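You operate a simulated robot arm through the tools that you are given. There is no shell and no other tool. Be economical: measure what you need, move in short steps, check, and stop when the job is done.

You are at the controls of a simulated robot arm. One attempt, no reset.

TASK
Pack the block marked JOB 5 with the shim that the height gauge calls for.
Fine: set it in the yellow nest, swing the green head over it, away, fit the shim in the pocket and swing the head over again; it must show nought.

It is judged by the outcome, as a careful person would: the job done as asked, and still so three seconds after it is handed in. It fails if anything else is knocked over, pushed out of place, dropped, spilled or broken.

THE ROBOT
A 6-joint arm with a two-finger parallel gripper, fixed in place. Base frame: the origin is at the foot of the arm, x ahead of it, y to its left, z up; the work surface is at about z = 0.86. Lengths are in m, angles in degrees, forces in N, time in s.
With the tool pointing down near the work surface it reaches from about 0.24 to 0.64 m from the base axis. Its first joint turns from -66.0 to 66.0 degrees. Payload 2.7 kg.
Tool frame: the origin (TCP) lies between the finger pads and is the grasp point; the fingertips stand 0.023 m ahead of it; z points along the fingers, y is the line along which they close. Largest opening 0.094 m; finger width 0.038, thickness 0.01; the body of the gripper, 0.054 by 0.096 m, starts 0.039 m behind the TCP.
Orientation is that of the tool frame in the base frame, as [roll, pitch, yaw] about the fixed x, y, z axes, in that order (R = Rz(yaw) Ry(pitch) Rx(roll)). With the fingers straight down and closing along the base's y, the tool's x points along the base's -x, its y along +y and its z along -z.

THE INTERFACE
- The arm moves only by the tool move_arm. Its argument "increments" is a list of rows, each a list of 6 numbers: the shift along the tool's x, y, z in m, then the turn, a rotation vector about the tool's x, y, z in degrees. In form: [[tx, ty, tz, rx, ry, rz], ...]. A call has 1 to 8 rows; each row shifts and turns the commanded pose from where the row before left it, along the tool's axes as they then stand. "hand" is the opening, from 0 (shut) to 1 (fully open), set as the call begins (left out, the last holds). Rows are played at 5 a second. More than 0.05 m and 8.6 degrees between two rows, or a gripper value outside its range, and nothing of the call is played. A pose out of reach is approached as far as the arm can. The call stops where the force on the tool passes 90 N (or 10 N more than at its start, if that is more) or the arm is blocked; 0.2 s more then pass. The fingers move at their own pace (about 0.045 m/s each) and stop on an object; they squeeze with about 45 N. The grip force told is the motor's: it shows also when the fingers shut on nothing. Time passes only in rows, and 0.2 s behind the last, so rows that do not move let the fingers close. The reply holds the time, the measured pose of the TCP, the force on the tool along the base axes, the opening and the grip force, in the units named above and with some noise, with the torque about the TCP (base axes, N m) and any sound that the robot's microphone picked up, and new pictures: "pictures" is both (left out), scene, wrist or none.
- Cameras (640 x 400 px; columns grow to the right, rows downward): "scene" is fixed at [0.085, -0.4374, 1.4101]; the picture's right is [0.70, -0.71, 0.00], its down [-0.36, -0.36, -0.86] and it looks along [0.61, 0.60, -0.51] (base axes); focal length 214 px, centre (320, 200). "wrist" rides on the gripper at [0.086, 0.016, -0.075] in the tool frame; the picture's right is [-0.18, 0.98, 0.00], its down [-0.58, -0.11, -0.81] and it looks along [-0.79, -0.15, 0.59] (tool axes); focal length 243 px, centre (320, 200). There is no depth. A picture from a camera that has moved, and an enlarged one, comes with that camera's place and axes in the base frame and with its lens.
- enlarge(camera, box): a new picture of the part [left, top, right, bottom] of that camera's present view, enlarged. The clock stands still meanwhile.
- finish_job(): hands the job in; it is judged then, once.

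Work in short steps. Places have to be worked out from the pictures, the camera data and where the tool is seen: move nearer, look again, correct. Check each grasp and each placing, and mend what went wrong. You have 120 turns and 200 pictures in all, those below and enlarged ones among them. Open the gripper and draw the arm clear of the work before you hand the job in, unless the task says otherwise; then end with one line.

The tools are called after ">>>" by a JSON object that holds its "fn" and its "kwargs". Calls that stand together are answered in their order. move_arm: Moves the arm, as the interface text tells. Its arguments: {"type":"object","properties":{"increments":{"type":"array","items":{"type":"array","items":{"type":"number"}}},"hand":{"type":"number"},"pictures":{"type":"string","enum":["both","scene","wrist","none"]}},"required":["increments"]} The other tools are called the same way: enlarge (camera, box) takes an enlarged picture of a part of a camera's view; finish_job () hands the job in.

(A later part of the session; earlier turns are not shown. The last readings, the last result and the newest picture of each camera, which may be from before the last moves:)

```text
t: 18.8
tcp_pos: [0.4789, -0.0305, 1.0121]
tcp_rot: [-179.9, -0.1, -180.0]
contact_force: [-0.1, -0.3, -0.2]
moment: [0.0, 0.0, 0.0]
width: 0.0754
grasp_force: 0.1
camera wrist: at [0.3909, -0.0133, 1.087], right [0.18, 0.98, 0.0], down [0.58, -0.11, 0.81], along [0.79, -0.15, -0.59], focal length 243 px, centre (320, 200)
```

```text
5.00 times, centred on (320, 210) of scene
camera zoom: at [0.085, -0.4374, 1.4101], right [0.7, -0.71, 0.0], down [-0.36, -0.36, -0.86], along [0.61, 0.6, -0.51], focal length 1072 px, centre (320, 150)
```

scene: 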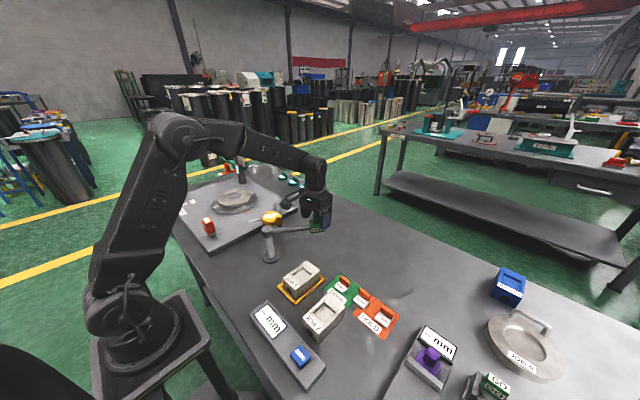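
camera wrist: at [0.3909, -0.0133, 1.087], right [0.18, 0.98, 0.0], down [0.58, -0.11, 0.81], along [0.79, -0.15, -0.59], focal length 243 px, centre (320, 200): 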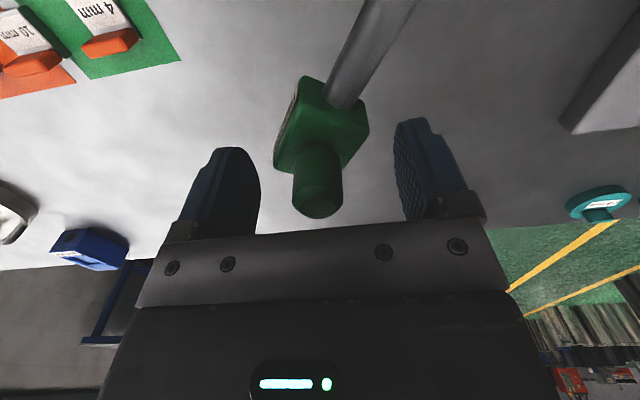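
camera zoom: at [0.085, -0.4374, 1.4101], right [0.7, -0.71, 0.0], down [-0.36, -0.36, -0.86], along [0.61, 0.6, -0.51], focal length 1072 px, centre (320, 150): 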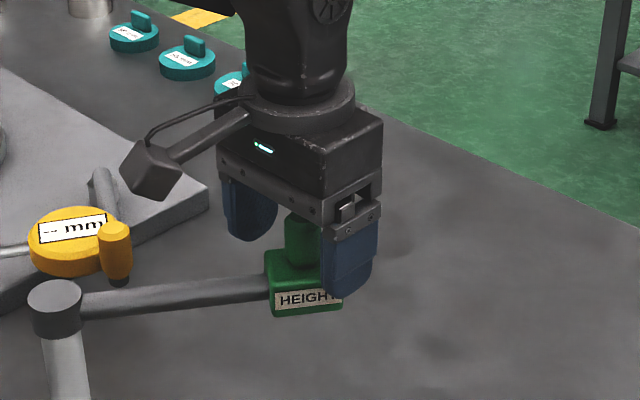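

The knob is between the pads. I'll close on it.

>>> {"fn": "move_arm", "kwargs": {"increments": [[0, 0, 0, 0, 0, 0], [0, 0, 0, 0, 0, 0], [0, 0, 0, 0, 0, 0], [0, 0, 0, 0, 0, 0]], "hand": 0, "pictures": "wrist"}}

```text
t: 19.8
tcp_pos: [0.4787, -0.0317, 1.0126]
tcp_rot: [-179.9, -0.1, 180.0]
contact_force: [3.6, -14.1, -0.8]
moment: [0.17, -0.06, -0.01]
width: 0.0237
grasp_force: 43.3
camera wrist: at [0.3911, -0.0147, 1.0871], right [0.18, 0.98, 0.0], down [0.58, -0.11, 0.81], along [0.79, -0.15, -0.59], focal length 243 px, centre (320, 200)
```

wrist: 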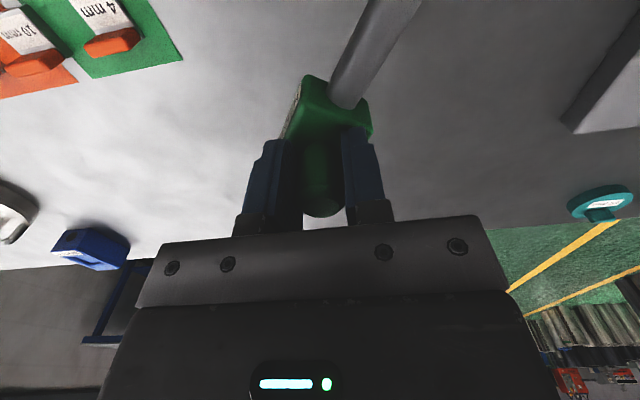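

The knob is held (width 0.0237). I'll start the arc about the post with two rows and check forces.

>>> {"fn": "move_arm", "kwargs": {"increments": [[0.0121, -0.01444, 0, 0, 0, 6.7], [0.0121, -0.01444, 0, 0, 0, 6.7]], "pictures": "none"}}

```text
t: 20.4
tcp_pos: [0.4527, -0.0601, 1.0125]
tcp_rot: [-179.9, 0.1, 166.7]
contact_force: [19.9, -23.6, -7.4]
moment: [0.2, -0.7, 0.14]
width: 0.0236
grasp_force: 45.5
```

The force is purely radial outward (~31 N), so the true radius is a little larger. I'll move 2 mm outward and check again after one more row.

>>> {"fn": "move_arm", "kwargs": {"increments": [[-0.0016, -0.0012, 0, 0, 0, 0], [0.0123, -0.0147, 0, 0, 0, 6.7]], "pictures": "none"}}

```text
t: 21.0
tcp_pos: [0.439, -0.0689, 1.011]
tcp_rot: [-180.0, 0.1, 160.1]
contact_force: [9.5, -14.3, 8.2]
moment: [0.21, -0.45, 0.02]
width: 0.0236
grasp_force: 44.6
```

The radial force has halved. I'll add 1 mm outward and continue three rows.

>>> {"fn": "move_arm", "kwargs": {"increments": [[-0.0008, -0.0006, 0, 0, 0, 0], [0.0124, -0.0148, 0, 0, 0, 6.7], [0.0124, -0.0148, 0, 0, 0, 6.7], [0.0124, -0.0148, 0, 0, 0, 6.7]], "pictures": "both"}}

>>> {"fn": "enlarge", "kwargs": {"camera": "scene", "box": [220, 190, 380, 350]}}

```text
t: 22.0
tcp_pos: [0.3865, -0.0937, 1.0127]
tcp_rot: [180.0, -0.3, 139.7]
contact_force: [0.0, 9.9, 13.5]
moment: [-0.2, -0.7, -0.2]
width: 0.0237
grasp_force: 44.6
camera wrist: at [0.3298, -0.0246, 1.0872], right [0.78, 0.63, 0.0], down [0.38, -0.46, 0.8], along [0.51, -0.62, -0.59], focal length 243 px, centre (320, 200)
```

scene: 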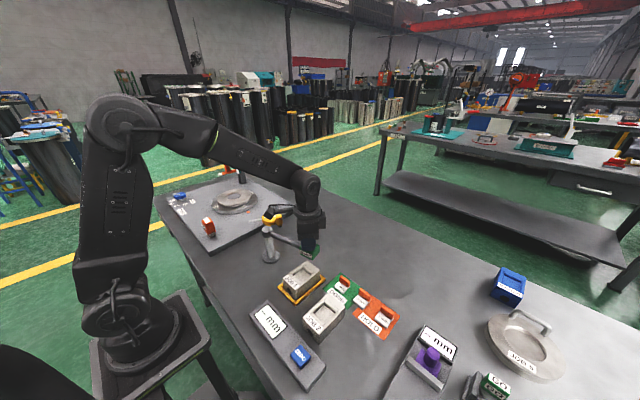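
wrist: 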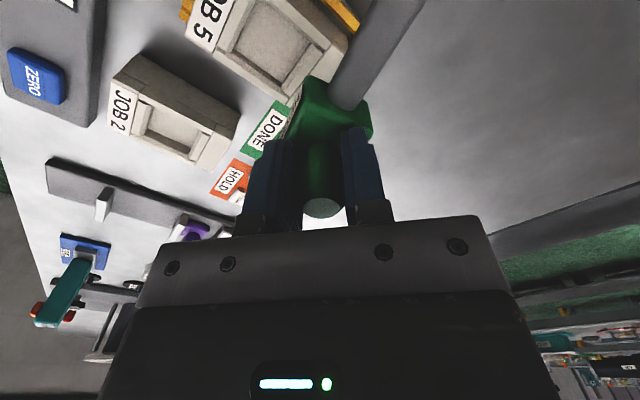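

```text
2.50 times, centred on (300, 270) of scene
camera zoom: at [0.0849, -0.437, 1.4102], right [0.7, -0.71, 0.0], down [-0.36, -0.36, -0.86], along [0.61, 0.6, -0.51], focal length 536 px, centre (370, 25)
```

zoom: 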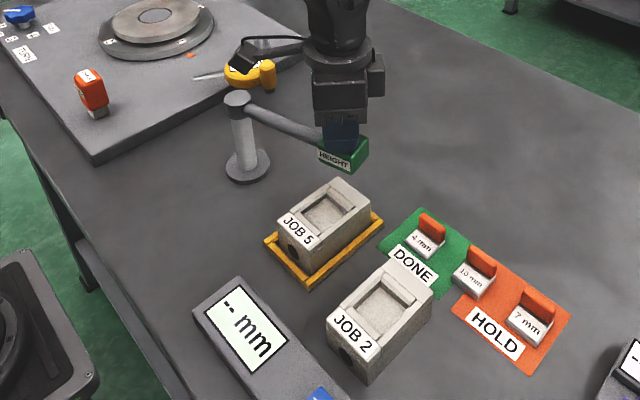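

All fine; the head is at about -77° and needs ~13° more to be over the block. Two more rows.

>>> {"fn": "move_arm", "kwargs": {"increments": [[0.0126, -0.0143, 0, 0, 0, 6.6], [0.0122, -0.0145, 0, 0, 0, 6.6], [0, 0, 0, 0, 0, 0]], "pictures": "both"}}

>>> {"fn": "enlarge", "kwargs": {"camera": "scene", "box": [220, 220, 340, 350]}}

```text
t: 22.8
tcp_pos: [0.3481, -0.0976, 1.0125]
tcp_rot: [179.9, 0.0, 126.8]
contact_force: [13.3, 11.9, 10.7]
moment: [0.36, 0.73, 0.41]
width: 0.0238
grasp_force: 45.5
camera wrist: at [0.3084, -0.018, 1.0868], right [0.9, 0.44, 0.0], down [0.26, -0.53, 0.81], along [0.35, -0.72, -0.59], focal length 243 px, centre (320, 200)
```

scene: 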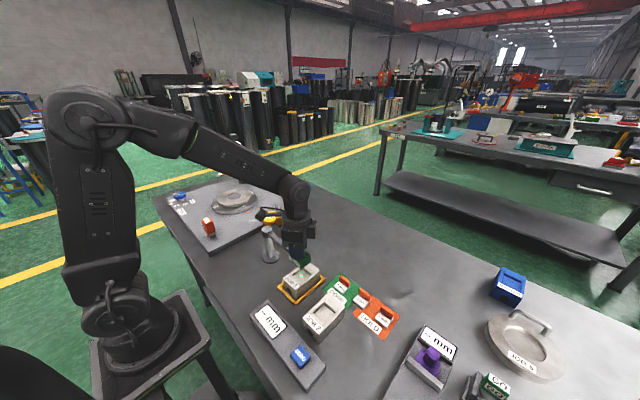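
wrist: 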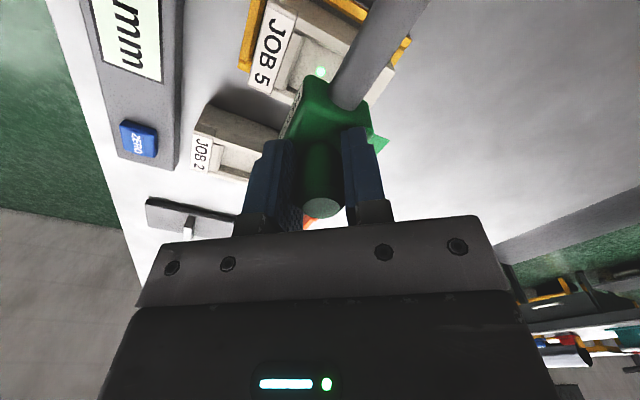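

```text
3.08 times, centred on (280, 285) of scene
camera zoom: at [0.0853, -0.437, 1.4102], right [0.7, -0.71, 0.0], down [-0.36, -0.36, -0.86], along [0.61, 0.6, -0.51], focal length 660 px, centre (443, -62)
```

zoom: 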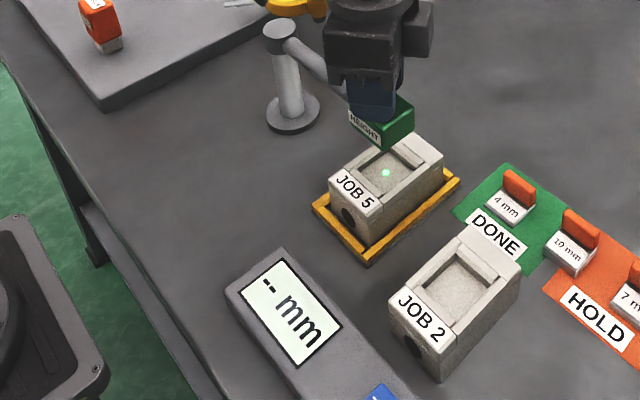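

A green laser spot now lies in the JOB 5 pocket but the display still shows "--". I'll wait a moment for it to settle.

>>> {"fn": "move_arm", "kwargs": {"increments": [[0, 0, 0, 0, 0, 0], [0, 0, 0, 0, 0, 0], [0, 0, 0, 0, 0, 0], [0, 0, 0, 0, 0, 0], [0, 0, 0, 0, 0, 0]], "pictures": "none"}}

>>> {"fn": "enlarge", "kwargs": {"camera": "scene", "box": [220, 220, 340, 350]}}

```text
t: 24.0
tcp_pos: [0.3479, -0.0977, 1.0112]
tcp_rot: [-179.9, 0.0, 126.6]
contact_force: [15.7, 17.1, 6.4]
moment: [-0.77, -0.34, 0.09]
width: 0.0236
grasp_force: 45.3
```

```text
3.08 times, centred on (280, 285) of scene
camera zoom: at [0.0854, -0.4368, 1.4102], right [0.7, -0.71, 0.0], down [-0.36, -0.36, -0.86], along [0.61, 0.6, -0.51], focal length 660 px, centre (443, -62)
```

zoom: 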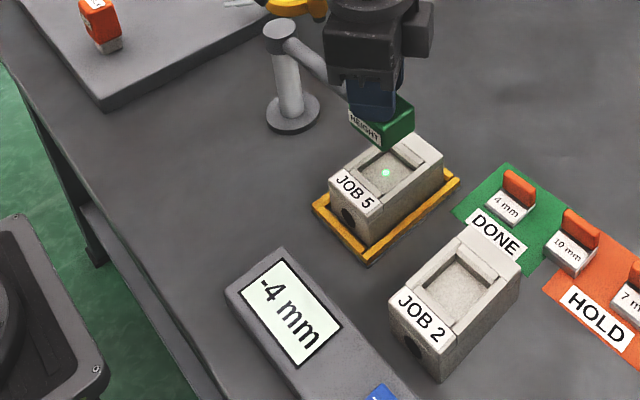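

It reads about -4 mm. I'll zoom in on the digits to be sure.

>>> {"fn": "enlarge", "kwargs": {"camera": "scene", "box": [245, 295, 295, 345]}}

```text
8.00 times, centred on (270, 320) of scene
camera zoom: at [0.0854, -0.4368, 1.4102], right [0.7, -0.71, 0.0], down [-0.36, -0.36, -0.86], along [0.61, 0.6, -0.51], focal length 1716 px, centre (720, -760)
```

zoom: 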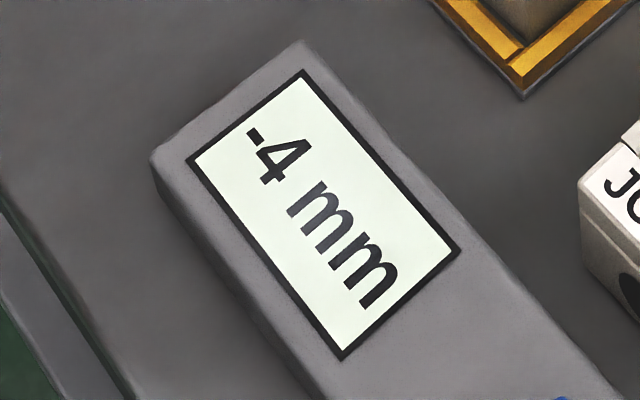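

It clearly reads -4 mm, so the 4 mm shim is called for. I'll swing the head back along the same arc.

>>> {"fn": "move_arm", "kwargs": {"increments": [[-0.0098, 0.0161, 0, 0, 0, -6.6], [-0.01033, 0.01573, 0, 0, 0, -6.6], [-0.01033, 0.01573, 0, 0, 0, -6.6], [-0.01033, 0.01573, 0, 0, 0, -6.6]], "pictures": "none"}}

```text
t: 25.0
tcp_pos: [0.4197, -0.0805, 1.0129]
tcp_rot: [-179.9, -0.1, 153.1]
contact_force: [3.0, -9.7, 11.1]
moment: [0.35, 0.38, 0.15]
width: 0.0237
grasp_force: 45.3
```

Forces are low; I'll continue the remaining four rows.

>>> {"fn": "move_arm", "kwargs": {"increments": [[-0.01033, 0.01573, 0, 0, 0, -6.6], [-0.01033, 0.01573, 0, 0, 0, -6.6], [-0.01033, 0.01573, 0, 0, 0, -6.6], [-0.01033, 0.01573, 0, 0, 0, -6.6], [0, 0, 0, 0, 0, 0]], "pictures": "none"}}

>>> {"fn": "move_arm", "kwargs": {"increments": [[0, 0, 0, 0, 0, 0], [0, 0, 0, 0, 0, 0], [0, 0, -0.03, 0, 0, 0], [0, 0, -0.04, 0, 0, 0], [0, 0, -0.04, 0, 0, 0]], "hand": 0.8, "pictures": "both"}}

```text
t: 26.2
tcp_pos: [0.4773, -0.0325, 1.0116]
tcp_rot: [-180.0, 0.0, 179.7]
contact_force: [5.0, -7.5, 17.8]
moment: [-0.23, 0.25, 0.43]
width: 0.0238
grasp_force: 44.9
```

```text
t: 27.4
tcp_pos: [0.4779, -0.0311, 1.1189]
tcp_rot: [-180.0, -0.2, 179.4]
contact_force: [-0.1, 0.1, -0.1]
moment: [0.03, 0.05, 0.0]
width: 0.0755
grasp_force: 0.1
camera wrist: at [0.3905, -0.0144, 1.1947], right [0.19, 0.98, 0.0], down [0.58, -0.11, 0.8], along [0.79, -0.16, -0.59], focal length 243 px, centre (320, 200)
```

scene: 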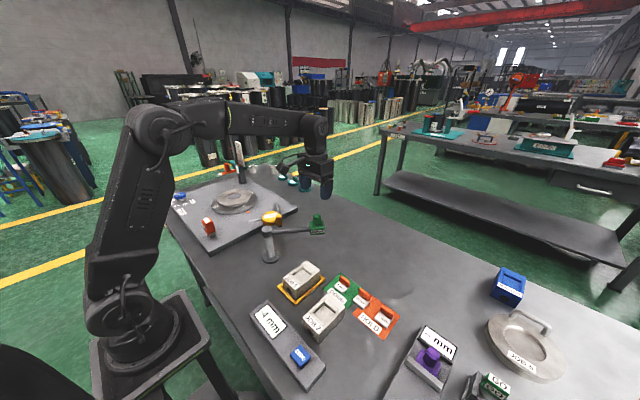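
wrist: 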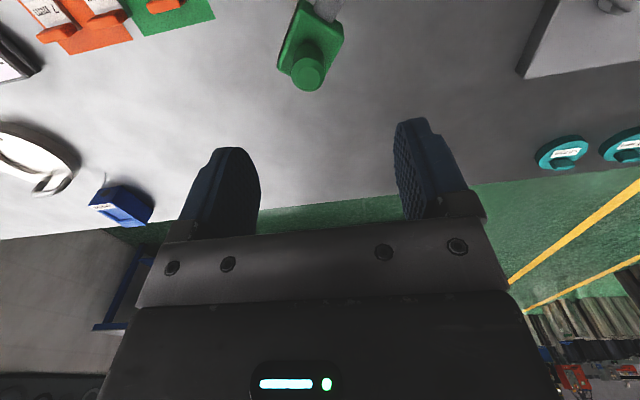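

The head stayed put and the display holds -4 mm. Now I'll move back with a tilt to look at the 4 mm shim and the pocket.

>>> {"fn": "move_arm", "kwargs": {"increments": [[0.027, -0.04, 0, 0, 0, 0], [0.027, -0.04, 0, 0, 0, 0], [0.027, -0.04, 0, 0, 0, -0.5], [0.027, -0.045, 0, 0, 0, 0], [0, 0, 0.01, 0, 8, 0], [0, 0, 0.01, 0, 8, 0], [0, 0, 0.01, 0, 8, 0], [0, 0, 0, 0, 8, 0]], "pictures": "wrist"}}

>>> {"fn": "enlarge", "kwargs": {"camera": "wrist", "box": [270, 60, 430, 220]}}

>>> {"fn": "enlarge", "kwargs": {"camera": "scene", "box": [280, 250, 370, 330]}}

```text
refused: row 4 steps farther than a row can; nothing moved
```

```text
2.50 times, centred on (350, 140) of wrist
camera zoom: at [0.3905, -0.0144, 1.1947], right [0.19, 0.98, 0.0], down [0.58, -0.11, 0.8], along [0.79, -0.16, -0.59], focal length 606 px, centre (245, 350)
```

zoom: 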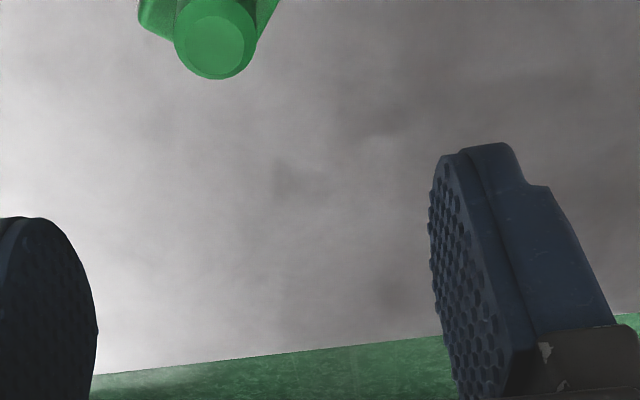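

```text
5.00 times, centred on (325, 290) of scene
camera zoom: at [0.085, -0.4374, 1.4101], right [0.7, -0.71, 0.0], down [-0.36, -0.36, -0.86], along [0.61, 0.6, -0.51], focal length 1072 px, centre (295, -250)
```

zoom: 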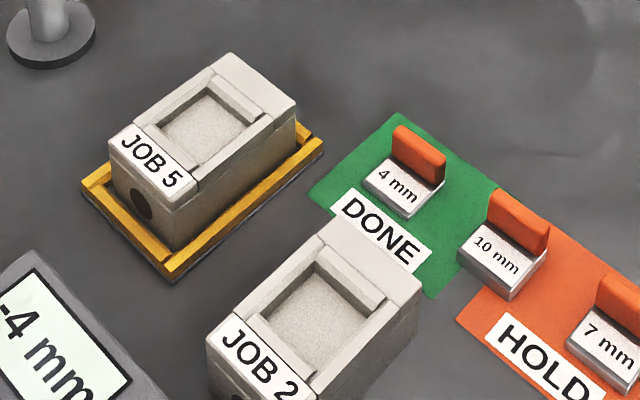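

The step was slightly too long; I'll redo it in smaller rows.

>>> {"fn": "move_arm", "kwargs": {"increments": [[0.025, -0.04, 0, 0, 0, 0], [0.025, -0.04, 0, 0, 0, 0], [0.025, -0.04, 0, 0, 0, -0.5], [0.025, -0.04, 0, 0, 0, 0], [0.008, -0.009, 0.01, 0, 8, 0], [0, 0, 0.01, 0, 8, 0], [0, 0, 0.01, 0, 8, 0], [0, 0, 0, 0, 8, 0]], "pictures": "wrist"}}

>>> {"fn": "enlarge", "kwargs": {"camera": "wrist", "box": [270, 60, 430, 220]}}

```text
t: 29.2
tcp_pos: [0.3644, -0.2017, 1.0917]
tcp_rot: [-179.9, -32.1, 179.9]
contact_force: [-1.4, 0.3, 0.2]
moment: [0.04, 0.0, -0.02]
width: 0.0753
grasp_force: 0.3
camera wrist: at [0.3304, -0.1836, 1.2012], right [0.16, 0.98, -0.1], down [0.92, -0.11, 0.37], along [0.36, -0.15, -0.92], focal length 243 px, centre (320, 200)
```

wrist: 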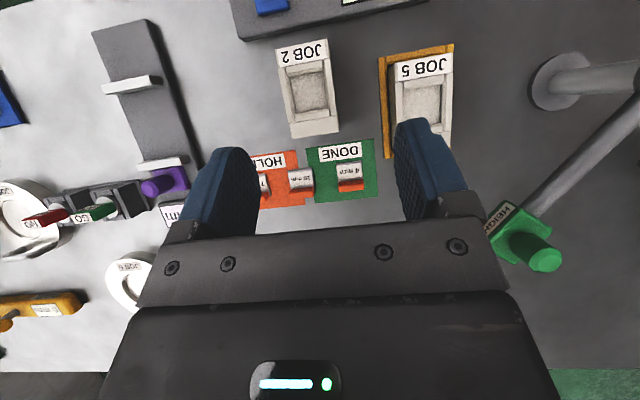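

```text
2.50 times, centred on (350, 140) of wrist
camera zoom: at [0.3304, -0.1836, 1.2012], right [0.16, 0.98, -0.1], down [0.92, -0.11, 0.37], along [0.36, -0.15, -0.92], focal length 606 px, centre (245, 350)
```

zoom: 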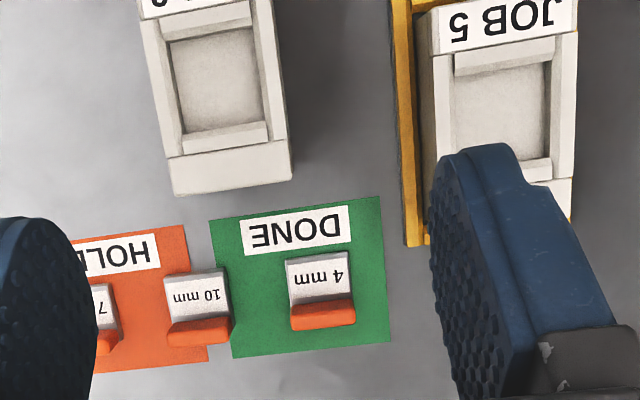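

The 4 mm shim is a ~36 mm square plate with an orange fin along its +x edge, fin centre near (0.441,-0.189) and top z≈0.888. I'll straighten, then yaw 90° so the pads close along x onto the fin faces.

>>> {"fn": "move_arm", "kwargs": {"increments": [[0, 0, 0, 0, -8, 0], [0, 0, 0, 0, -8, 0], [0, 0, 0, 0, -8, 0], [0, 0, 0, 0, -8.1, 0], [-0.025, 0.004, 0, 0, 0, -8], [0, 0, 0, 0, 0, -8], [0, 0, 0, 0, 0, -8], [0, 0, 0, 0, 0, -8]], "pictures": "none"}}

>>> {"fn": "move_arm", "kwargs": {"increments": [[0, 0, 0, 0, 0, -8.4], [0, 0, 0, 0, 0, -8.4], [0, 0, 0, 0, 0, -8.4], [0, 0, 0, 0, 0, -8.4], [0, 0, 0, 0, 0, -8.4], [0, 0, 0, 0, 0, -8.4], [0, 0, 0, 0, 0, -7.6]], "pictures": "both"}}

```text
t: 31.0
tcp_pos: [0.3885, -0.1971, 1.0924]
tcp_rot: [-180.0, 0.0, -147.9]
contact_force: [0.1, -0.9, -1.0]
moment: [0.0, 0.01, 0.0]
width: 0.0753
grasp_force: 0.0
```

```text
t: 32.6
tcp_pos: [0.3897, -0.1975, 1.0927]
tcp_rot: [-180.0, -0.1, -89.8]
contact_force: [-0.6, -0.4, 0.5]
moment: [0.03, 0.04, -0.01]
width: 0.0751
grasp_force: 0.0
camera wrist: at [0.3728, -0.2828, 1.1672], right [-0.98, 0.18, 0.0], down [0.11, 0.58, 0.81], along [0.15, 0.79, -0.59], focal length 243 px, centre (320, 200)
```

scene: 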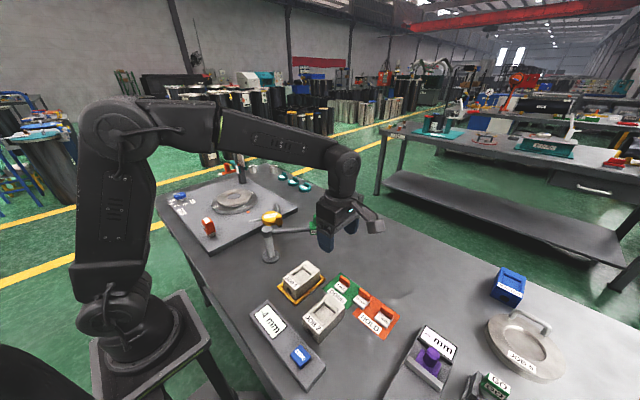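
wrist: 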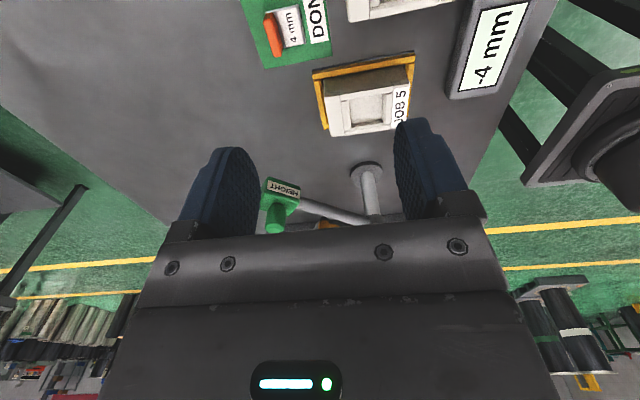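

The yaw worked. I'll enlarge the shim and pocket from this view to refine positions.

>>> {"fn": "enlarge", "kwargs": {"camera": "wrist", "box": [220, 0, 420, 150]}}

```text
2.67 times, centred on (320, 75) of wrist
camera zoom: at [0.3728, -0.2828, 1.1672], right [-0.98, 0.18, 0.0], down [0.11, 0.58, 0.81], along [0.15, 0.79, -0.59], focal length 647 px, centre (320, 533)
```

zoom: 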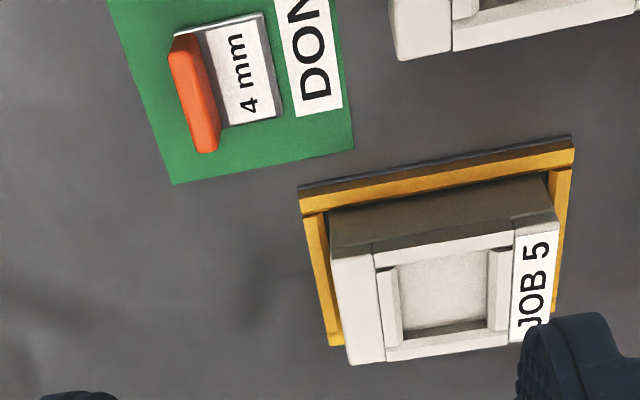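

Fin centre is near (0.440,-0.190), square to the base. The pocket floor is about 41 mm long in x centred (0.349,-0.099), so the 36 mm shim fits. Moving above the fin.

>>> {"fn": "move_arm", "kwargs": {"increments": [[-0.004, -0.026, 0.02, 0, 0, 0], [-0.004, -0.025, 0.03, 0, 0, 0], [0, 0, 0.04, 0, 0, 0], [0, 0, 0.04, 0, 0, 0]], "pictures": "both"}}

>>> {"fn": "enlarge", "kwargs": {"camera": "scene", "box": [290, 210, 410, 330]}}

>>> {"fn": "enlarge", "kwargs": {"camera": "wrist", "box": [220, 0, 420, 150]}}

```text
t: 33.6
tcp_pos: [0.4399, -0.1871, 0.9621]
tcp_rot: [179.9, 0.0, -89.9]
contact_force: [-0.3, -0.4, 0.0]
moment: [0.01, 0.03, 0.01]
width: 0.0751
grasp_force: 0.0
camera wrist: at [0.4233, -0.2735, 1.0371], right [-0.98, 0.18, 0.0], down [0.11, 0.58, 0.81], along [0.15, 0.79, -0.59], focal length 243 px, centre (320, 200)
```

scene: 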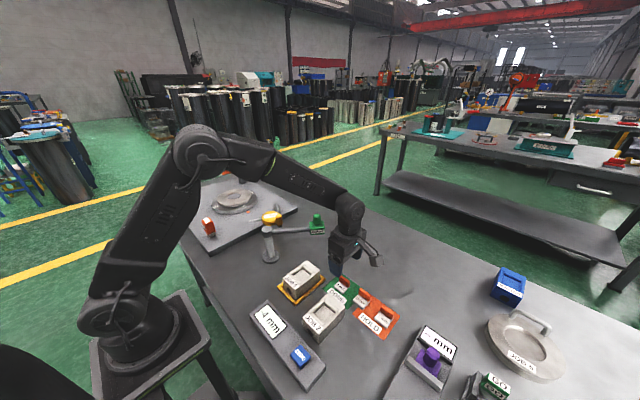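
wrist: 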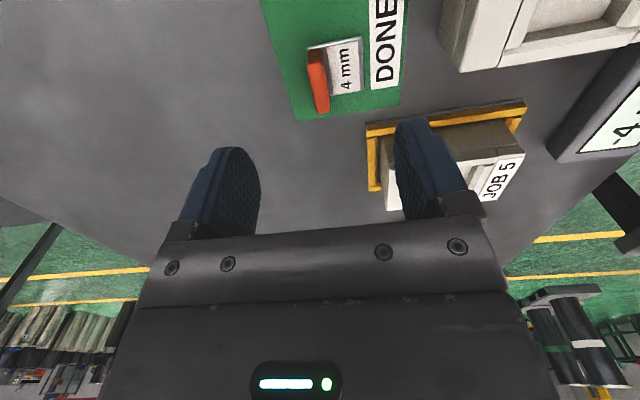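

```text
3.33 times, centred on (350, 270) of scene
camera zoom: at [0.085, -0.4374, 1.4101], right [0.7, -0.71, 0.0], down [-0.36, -0.36, -0.86], along [0.61, 0.6, -0.51], focal length 715 px, centre (220, -33)
```

zoom: 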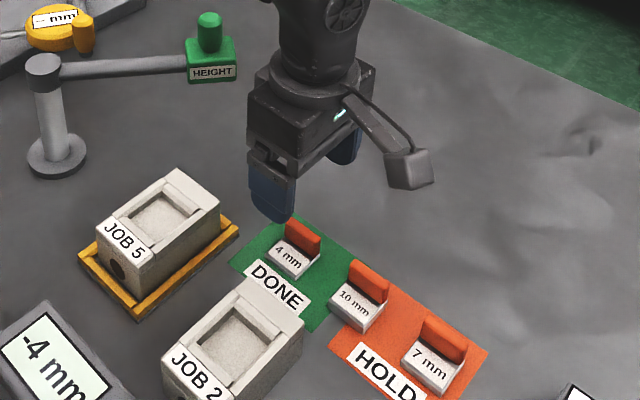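

```text
2.67 times, centred on (320, 75) of wrist
camera zoom: at [0.4233, -0.2735, 1.0371], right [-0.98, 0.18, 0.0], down [0.11, 0.58, 0.81], along [0.15, 0.79, -0.59], focal length 647 px, centre (320, 533)
```

zoom: 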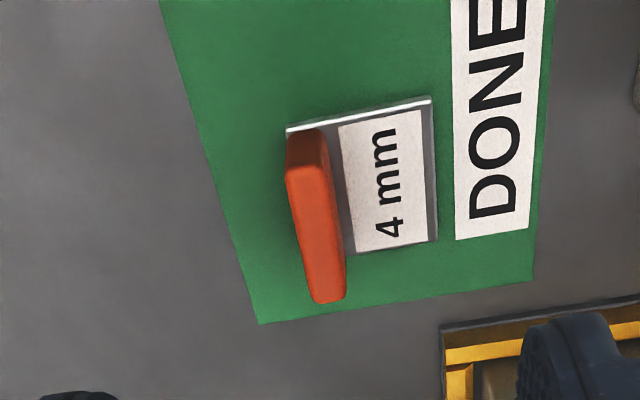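

Refined: fin centre (0.4385,-0.190), top z≈0.8865. I'll descend to TCP z≈0.899, overlapping the fin by ~11 mm with the tips clear of the plate.

>>> {"fn": "move_arm", "kwargs": {"increments": [[0.002, 0.0015, 0.03, 0, 0, 0], [0, 0, 0.025, 0, 0, 0], [0, 0, 0.008, 0, 0, 0]], "pictures": "both"}}

>>> {"fn": "enlarge", "kwargs": {"camera": "scene", "box": [310, 230, 390, 310]}}

```text
t: 34.4
tcp_pos: [0.4388, -0.1902, 0.8991]
tcp_rot: [180.0, -0.1, -90.1]
contact_force: [0.9, -0.5, -0.2]
moment: [-0.01, -0.03, -0.03]
width: 0.0751
grasp_force: 0.0
camera wrist: at [0.4216, -0.2764, 0.9736], right [-0.98, 0.19, 0.0], down [0.11, 0.58, 0.81], along [0.15, 0.79, -0.59], focal length 243 px, centre (320, 200)
```

scene: 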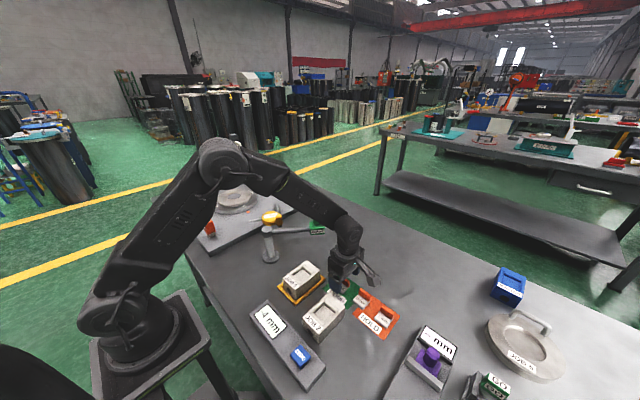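
wrist: 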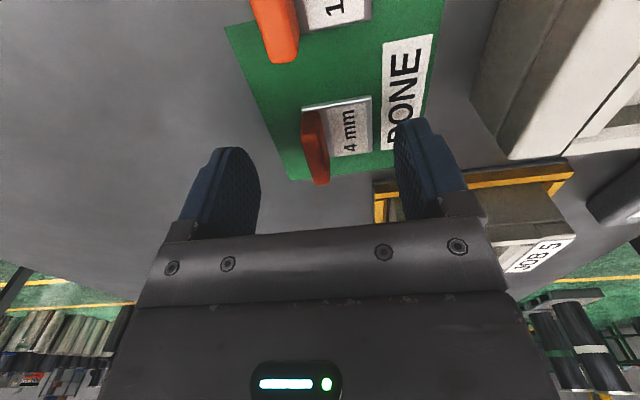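

```text
5.00 times, centred on (350, 270) of scene
camera zoom: at [0.085, -0.4374, 1.4101], right [0.7, -0.71, 0.0], down [-0.36, -0.36, -0.86], along [0.61, 0.6, -0.51], focal length 1072 px, centre (170, -150)
```

zoom: 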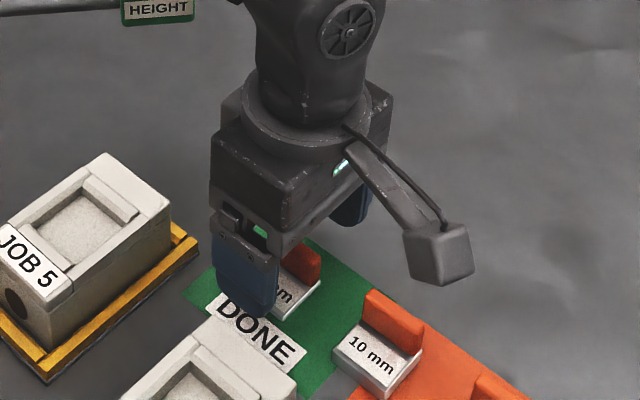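

The fin is centred between the pads. Closing and lifting a little.

>>> {"fn": "move_arm", "kwargs": {"increments": [[0, 0, 0, 0, 0, 0], [0, 0, 0, 0, 0, 0], [0, 0, 0, 0, 0, 0], [0, 0, 0, 0, 0, 0], [0, 0, -0.01, 0, 0, 0], [0, 0, -0.03, 0, 0, 0], [0, 0, -0.03, 0, 0, 0]], "hand": 0, "pictures": "wrist"}}

>>> {"fn": "enlarge", "kwargs": {"camera": "wrist", "box": [220, 60, 420, 240]}}

>>> {"fn": "enlarge", "kwargs": {"camera": "scene", "box": [300, 220, 400, 310]}}

```text
t: 36.0
tcp_pos: [0.4393, -0.1907, 0.9725]
tcp_rot: [180.0, 0.1, -90.1]
contact_force: [-0.3, 0.6, -0.2]
moment: [0.0, -0.03, -0.01]
width: 0.0089
grasp_force: 44.4
camera wrist: at [0.4211, -0.2769, 1.0461], right [-0.98, 0.19, 0.0], down [0.11, 0.58, 0.81], along [0.15, 0.79, -0.59], focal length 243 px, centre (320, 200)
```

wrist: 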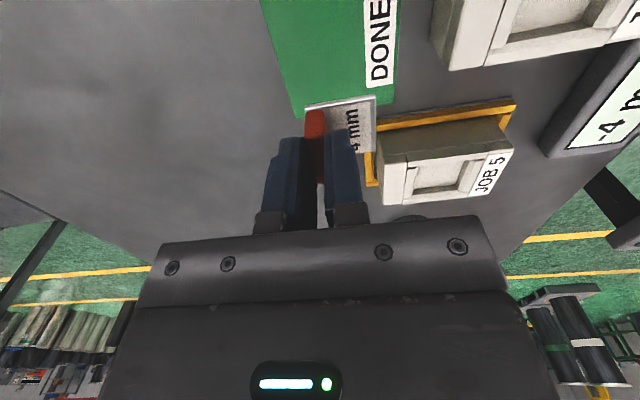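

```text
2.22 times, centred on (320, 150) of wrist
camera zoom: at [0.4211, -0.2769, 1.0461], right [-0.98, 0.19, 0.0], down [0.11, 0.58, 0.81], along [0.15, 0.79, -0.59], focal length 539 px, centre (320, 311)
```

zoom: 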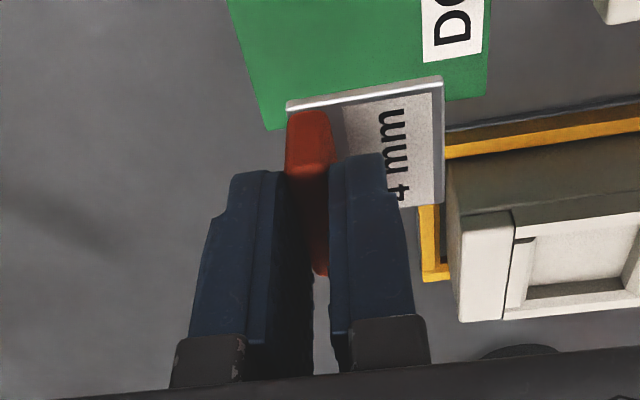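

```text
4.44 times, centred on (350, 265) of scene
camera zoom: at [0.085, -0.4374, 1.4101], right [0.7, -0.71, 0.0], down [-0.36, -0.36, -0.86], along [0.61, 0.6, -0.51], focal length 953 px, centre (187, -89)
```

zoom: 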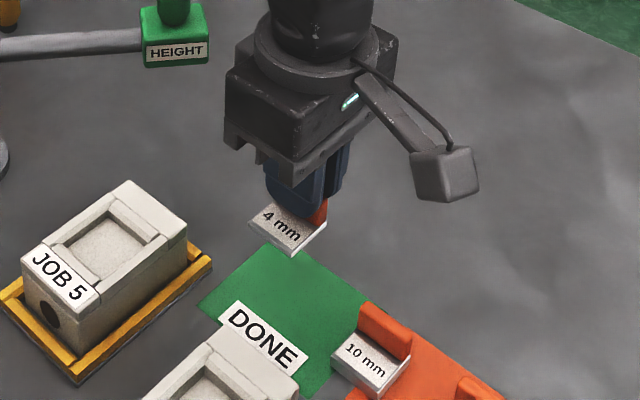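

The 4 mm shim is held level. I'll carry it above the JOB 5 pocket (TCP target ≈ (0.3625,-0.0985)) and inspect.

>>> {"fn": "move_arm", "kwargs": {"increments": [[-0.023, 0.0192, 0, 0, 0, 0], [-0.023, 0.0192, 0, 0, 0, 0], [-0.023, 0.0192, 0, 0, 0, 0], [-0.0232, 0.0192, 0, 0, 0, 0], [0, 0, 0, 0, 0, 0]], "pictures": "wrist"}}

>>> {"fn": "enlarge", "kwargs": {"camera": "wrist", "box": [240, 60, 440, 220]}}

>>> {"fn": "enlarge", "kwargs": {"camera": "scene", "box": [260, 230, 340, 310]}}

```text
t: 37.2
tcp_pos: [0.3608, -0.0983, 0.9695]
tcp_rot: [180.0, 0.1, -90.1]
contact_force: [-0.6, -0.2, 0.2]
moment: [0.0, 0.02, -0.01]
width: 0.0089
grasp_force: 44.9
camera wrist: at [0.3445, -0.1849, 1.0443], right [-0.98, 0.19, 0.0], down [0.11, 0.58, 0.81], along [0.15, 0.79, -0.59], focal length 243 px, centre (320, 200)
```

wrist: 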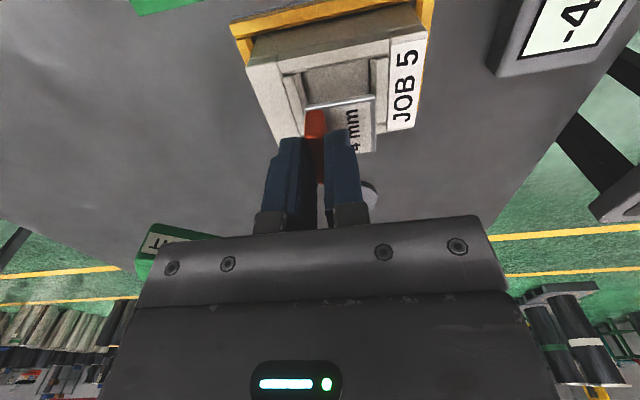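

```text
2.50 times, centred on (340, 140) of wrist
camera zoom: at [0.3445, -0.1849, 1.0443], right [-0.98, 0.19, 0.0], down [0.11, 0.58, 0.81], along [0.15, 0.79, -0.59], focal length 606 px, centre (270, 350)
```

zoom: 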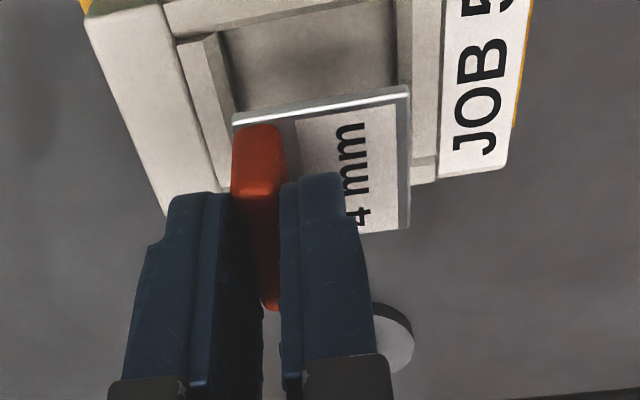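

```text
5.00 times, centred on (300, 270) of scene
camera zoom: at [0.085, -0.4373, 1.4101], right [0.7, -0.71, 0.0], down [-0.36, -0.36, -0.86], along [0.61, 0.6, -0.51], focal length 1072 px, centre (420, -150)
```

zoom: 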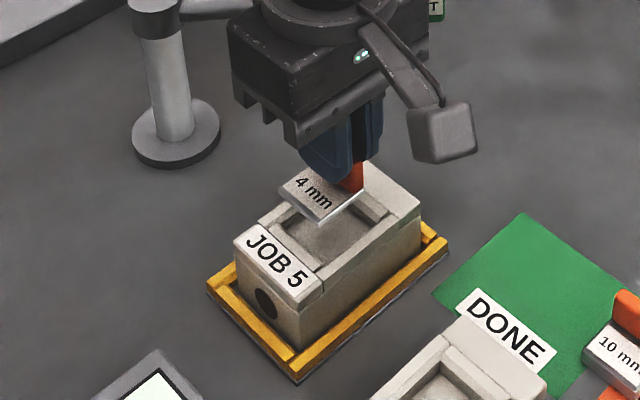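

In this one view the plate spans x 0.330–0.365 and the pocket floor 0.3286–0.3697, so I need +1.6 mm in x and about -0.8 mm in y. I'll correct and lower 18 mm, then check.

>>> {"fn": "move_arm", "kwargs": {"increments": [[0.0008, -0.0016, 0, 0, 0, 0], [0, 0, 0.009, 0, 0, 0], [0, 0, 0.009, 0, 0, 0], [0, 0, 0, 0, 0, 0]], "pictures": "wrist"}}

>>> {"fn": "enlarge", "kwargs": {"camera": "wrist", "box": [240, 40, 440, 200]}}

>>> {"fn": "enlarge", "kwargs": {"camera": "scene", "box": [270, 240, 330, 300]}}

```text
t: 38.2
tcp_pos: [0.3629, -0.0994, 0.9494]
tcp_rot: [180.0, -0.1, -90.2]
contact_force: [1.0, -0.5, -0.5]
moment: [0.01, -0.03, 0.01]
width: 0.0089
grasp_force: 44.9
camera wrist: at [0.3463, -0.1856, 1.0257], right [-0.98, 0.19, 0.0], down [0.11, 0.58, 0.81], along [0.15, 0.79, -0.59], focal length 243 px, centre (320, 200)
```

wrist: 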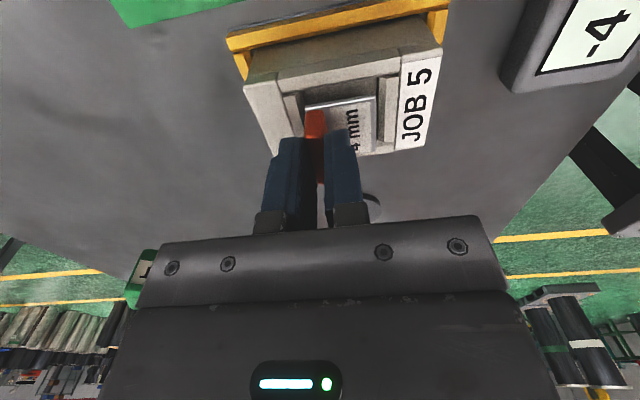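

```text
2.50 times, centred on (340, 120) of wrist
camera zoom: at [0.3463, -0.1856, 1.0257], right [-0.98, 0.19, 0.0], down [0.11, 0.58, 0.81], along [0.15, 0.79, -0.59], focal length 606 px, centre (270, 400)
```

zoom: 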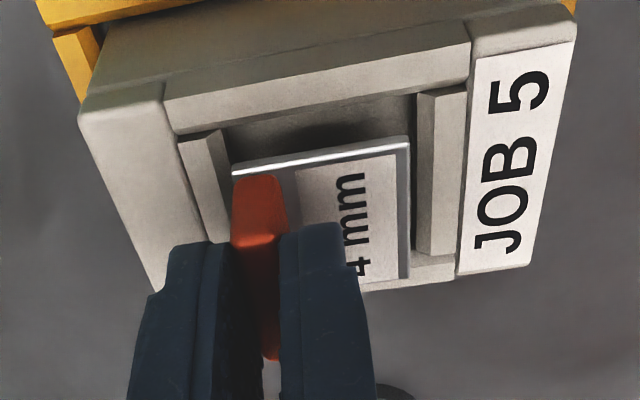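

```text
6.67 times, centred on (300, 270) of scene
camera zoom: at [0.085, -0.4374, 1.4101], right [0.7, -0.71, 0.0], down [-0.36, -0.36, -0.86], along [0.61, 0.6, -0.51], focal length 1430 px, centre (453, -267)
```

zoom: 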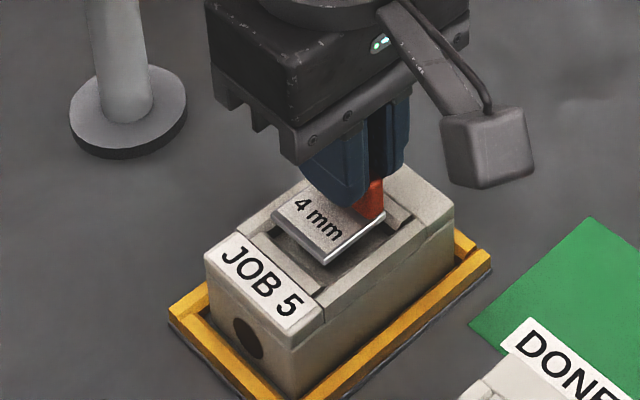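

In y, the plate overlaps the far wall while the near gap is ~7 mm; both views say it needs about -4 mm in y. I'll shift and re-check before lowering.

>>> {"fn": "move_arm", "kwargs": {"increments": [[0.004, 0, 0, 0, 0, 0], [0, 0, 0, 0, 0, 0]], "pictures": "none"}}

>>> {"fn": "enlarge", "kwargs": {"camera": "wrist", "box": [240, 40, 440, 200]}}

>>> {"fn": "enlarge", "kwargs": {"camera": "scene", "box": [270, 240, 330, 300]}}

```text
t: 38.8
tcp_pos: [0.3641, -0.1037, 0.9514]
tcp_rot: [179.9, 0.1, -90.1]
contact_force: [-0.4, 0.1, -0.8]
moment: [-0.02, 0.0, -0.02]
width: 0.0089
grasp_force: 44.9
```

```text
2.50 times, centred on (340, 120) of wrist
camera zoom: at [0.3465, -0.1898, 1.0258], right [-0.98, 0.19, 0.0], down [0.11, 0.58, 0.81], along [0.15, 0.79, -0.59], focal length 606 px, centre (270, 400)
```

zoom: 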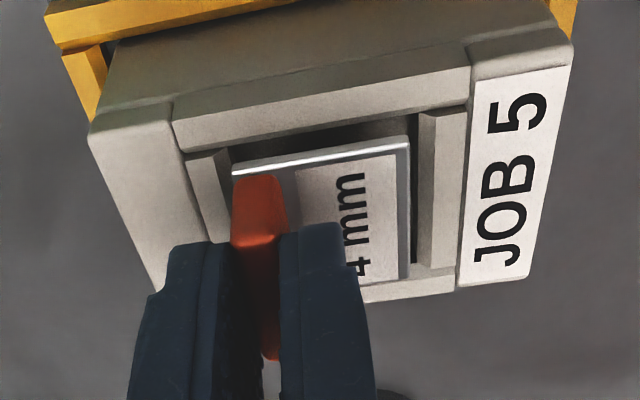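

```text
6.67 times, centred on (300, 270) of scene
camera zoom: at [0.085, -0.4374, 1.4101], right [0.7, -0.71, 0.0], down [-0.36, -0.36, -0.86], along [0.61, 0.6, -0.51], focal length 1430 px, centre (453, -267)
```

zoom: 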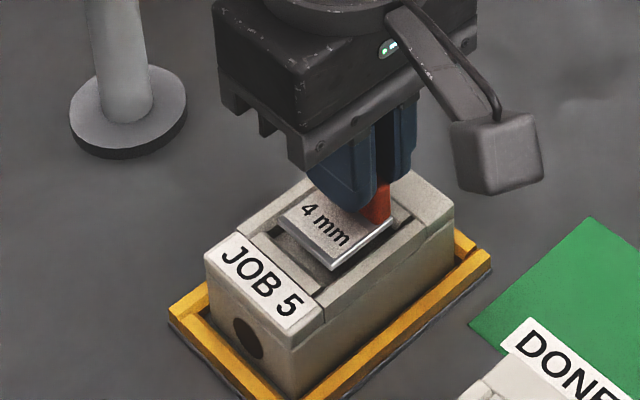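

Now the gaps look balanced on both sides in both views. I'll lower slowly and watch the force.

>>> {"fn": "move_arm", "kwargs": {"increments": [[0, 0, 0.003, 0, 0, 0], [0, 0, 0.003, 0, 0, 0], [0, 0, 0, 0, 0, 0]], "pictures": "none"}}

>>> {"fn": "enlarge", "kwargs": {"camera": "wrist", "box": [240, 40, 440, 200]}}

```text
t: 39.6
tcp_pos: [0.3635, -0.104, 0.9454]
tcp_rot: [180.0, 0.0, -90.0]
contact_force: [0.0, -0.8, -0.4]
moment: [0.02, -0.02, 0.0]
width: 0.0091
grasp_force: 44.8
```

```text
2.50 times, centred on (340, 120) of wrist
camera zoom: at [0.3466, -0.1895, 1.0195], right [-0.98, 0.19, 0.0], down [0.11, 0.58, 0.81], along [0.15, 0.79, -0.59], focal length 606 px, centre (270, 400)
```

zoom: 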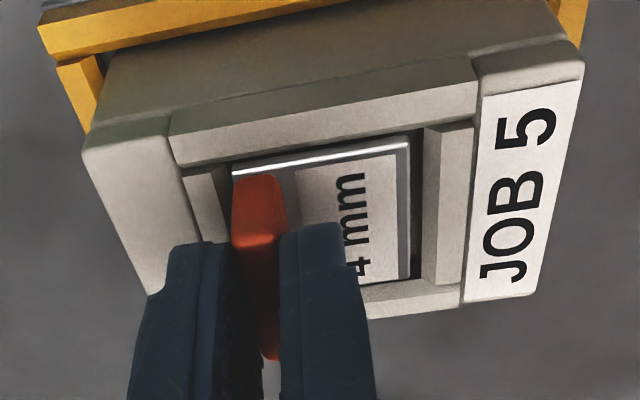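

No contact yet and well centred. I'll nudge 0.5 mm in -x and continue lowering.

>>> {"fn": "move_arm", "kwargs": {"increments": [[0, 0.0005, 0.002, 0, 0, 0], [0, 0, 0.003, 0, 0, 0], [0, 0, 0, 0, 0, 0]], "pictures": "none"}}

>>> {"fn": "enlarge", "kwargs": {"camera": "wrist", "box": [240, 40, 440, 200]}}

```text
t: 40.4
tcp_pos: [0.3635, -0.1041, 0.9402]
tcp_rot: [-180.0, -0.1, -90.1]
contact_force: [0.1, 0.1, -0.8]
moment: [0.0, 0.0, -0.01]
width: 0.0087
grasp_force: 45.0
```

```text
2.50 times, centred on (340, 120) of wrist
camera zoom: at [0.3462, -0.1891, 1.0151], right [-0.98, 0.19, 0.0], down [0.11, 0.58, 0.81], along [0.15, 0.79, -0.59], focal length 606 px, centre (270, 400)
```

zoom: 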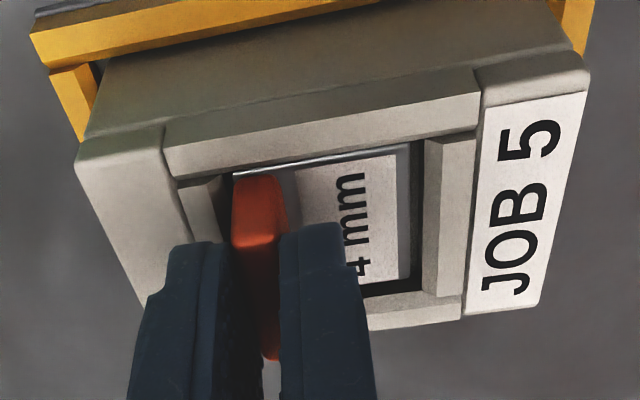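

The plate has entered the pocket with no force. Continuing down in 2 mm steps.

>>> {"fn": "move_arm", "kwargs": {"increments": [[0, 0, 0.002, 0, 0, 0], [0, 0, 0.002, 0, 0, 0], [0, 0, 0, 0, 0, 0]], "pictures": "none"}}

>>> {"fn": "enlarge", "kwargs": {"camera": "wrist", "box": [240, 40, 440, 200]}}

>>> {"fn": "enlarge", "kwargs": {"camera": "scene", "box": [270, 240, 330, 300]}}

```text
t: 41.2
tcp_pos: [0.3631, -0.1049, 0.938]
tcp_rot: [-179.8, -0.1, -90.0]
contact_force: [-10.1, 2.1, 32.4]
moment: [0.2, 0.34, 0.01]
width: 0.0089
grasp_force: 44.7
```

```text
2.50 times, centred on (340, 120) of wrist
camera zoom: at [0.3467, -0.1895, 1.0124], right [-0.98, 0.18, 0.0], down [0.11, 0.58, 0.81], along [0.15, 0.79, -0.59], focal length 606 px, centre (270, 400)
```

zoom: 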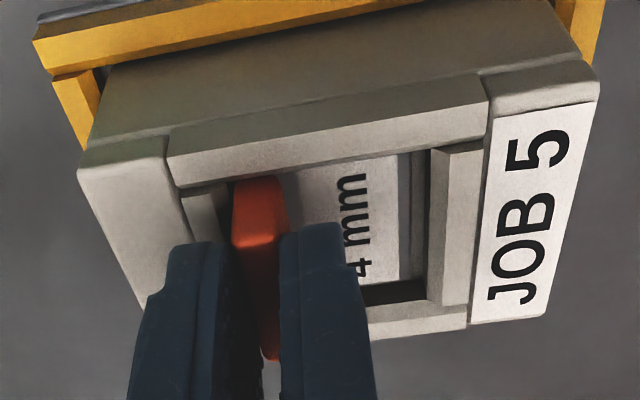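

```text
6.67 times, centred on (300, 270) of scene
camera zoom: at [0.0844, -0.4372, 1.4102], right [0.7, -0.71, 0.0], down [-0.36, -0.36, -0.86], along [0.61, 0.6, -0.51], focal length 1430 px, centre (453, -267)
```

zoom: 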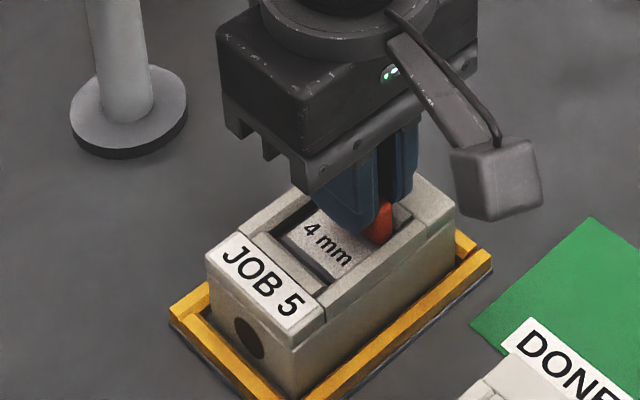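

Contact at 32 N, with the same force signature as pressing on a flat floor earlier; the scene view shows the plate level deep in the pocket. I'll ease up, open part way, and rise.

>>> {"fn": "move_arm", "kwargs": {"increments": [[0, 0, -0.0012, 0, 0, 0]], "pictures": "none"}}

>>> {"fn": "move_arm", "kwargs": {"increments": [[0, 0, 0, 0, 0, 0], [0, 0, 0, 0, 0, 0], [0, 0, -0.02, 0, 0, 0], [0, 0, -0.04, 0, 0, 0], [0, 0, -0.04, 0, 0, 0]], "hand": 0.4, "pictures": "wrist"}}

>>> {"fn": "enlarge", "kwargs": {"camera": "scene", "box": [270, 240, 330, 300]}}

>>> {"fn": "enlarge", "kwargs": {"camera": "wrist", "box": [240, 0, 440, 160]}}

```text
t: 41.6
tcp_pos: [0.3653, -0.104, 0.9384]
tcp_rot: [-179.8, 0.0, -90.1]
contact_force: [-4.2, 0.0, 29.1]
moment: [0.08, 0.2, 0.04]
width: 0.009
grasp_force: 45.1
```

```text
t: 42.8
tcp_pos: [0.3636, -0.1022, 1.0372]
tcp_rot: [-179.9, -0.1, -90.1]
contact_force: [0.0, -0.3, 0.4]
moment: [0.03, -0.04, 0.05]
width: 0.0378
grasp_force: 0.1
camera wrist: at [0.3463, -0.1882, 1.1121], right [-0.98, 0.18, 0.0], down [0.11, 0.58, 0.81], along [0.15, 0.79, -0.59], focal length 243 px, centre (320, 200)
```

wrist: 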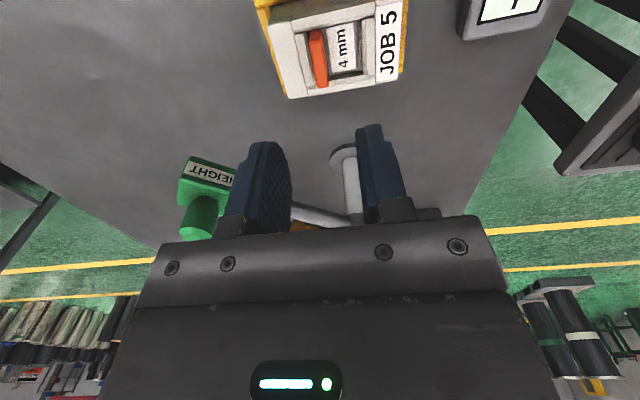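

```text
6.67 times, centred on (300, 270) of scene
camera zoom: at [0.085, -0.4374, 1.4101], right [0.7, -0.71, 0.0], down [-0.36, -0.36, -0.86], along [0.61, 0.6, -0.51], focal length 1430 px, centre (453, -267)
```

zoom: 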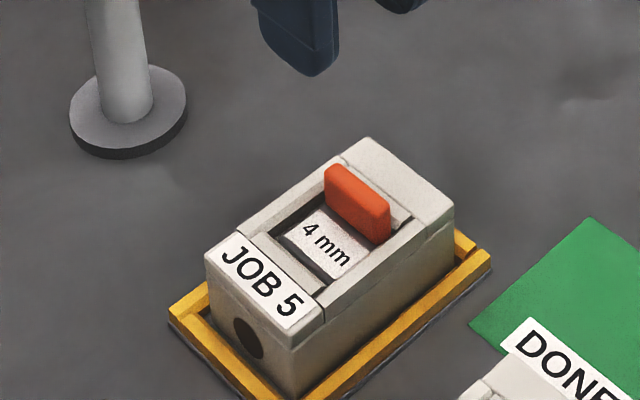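

```text
2.50 times, centred on (340, 80) of wrist
camera zoom: at [0.3463, -0.1882, 1.1121], right [-0.98, 0.18, 0.0], down [0.11, 0.58, 0.81], along [0.15, 0.79, -0.59], focal length 606 px, centre (270, 500)
```

zoom: 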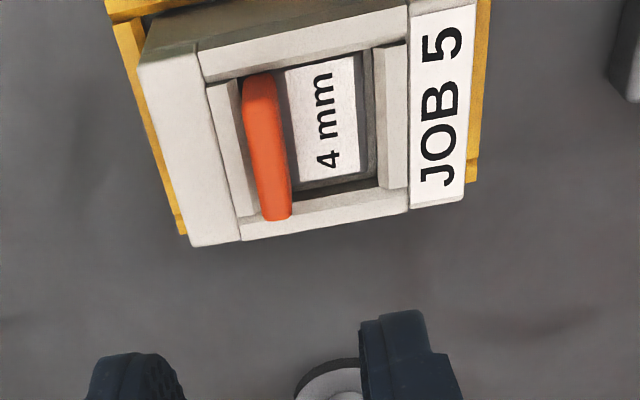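

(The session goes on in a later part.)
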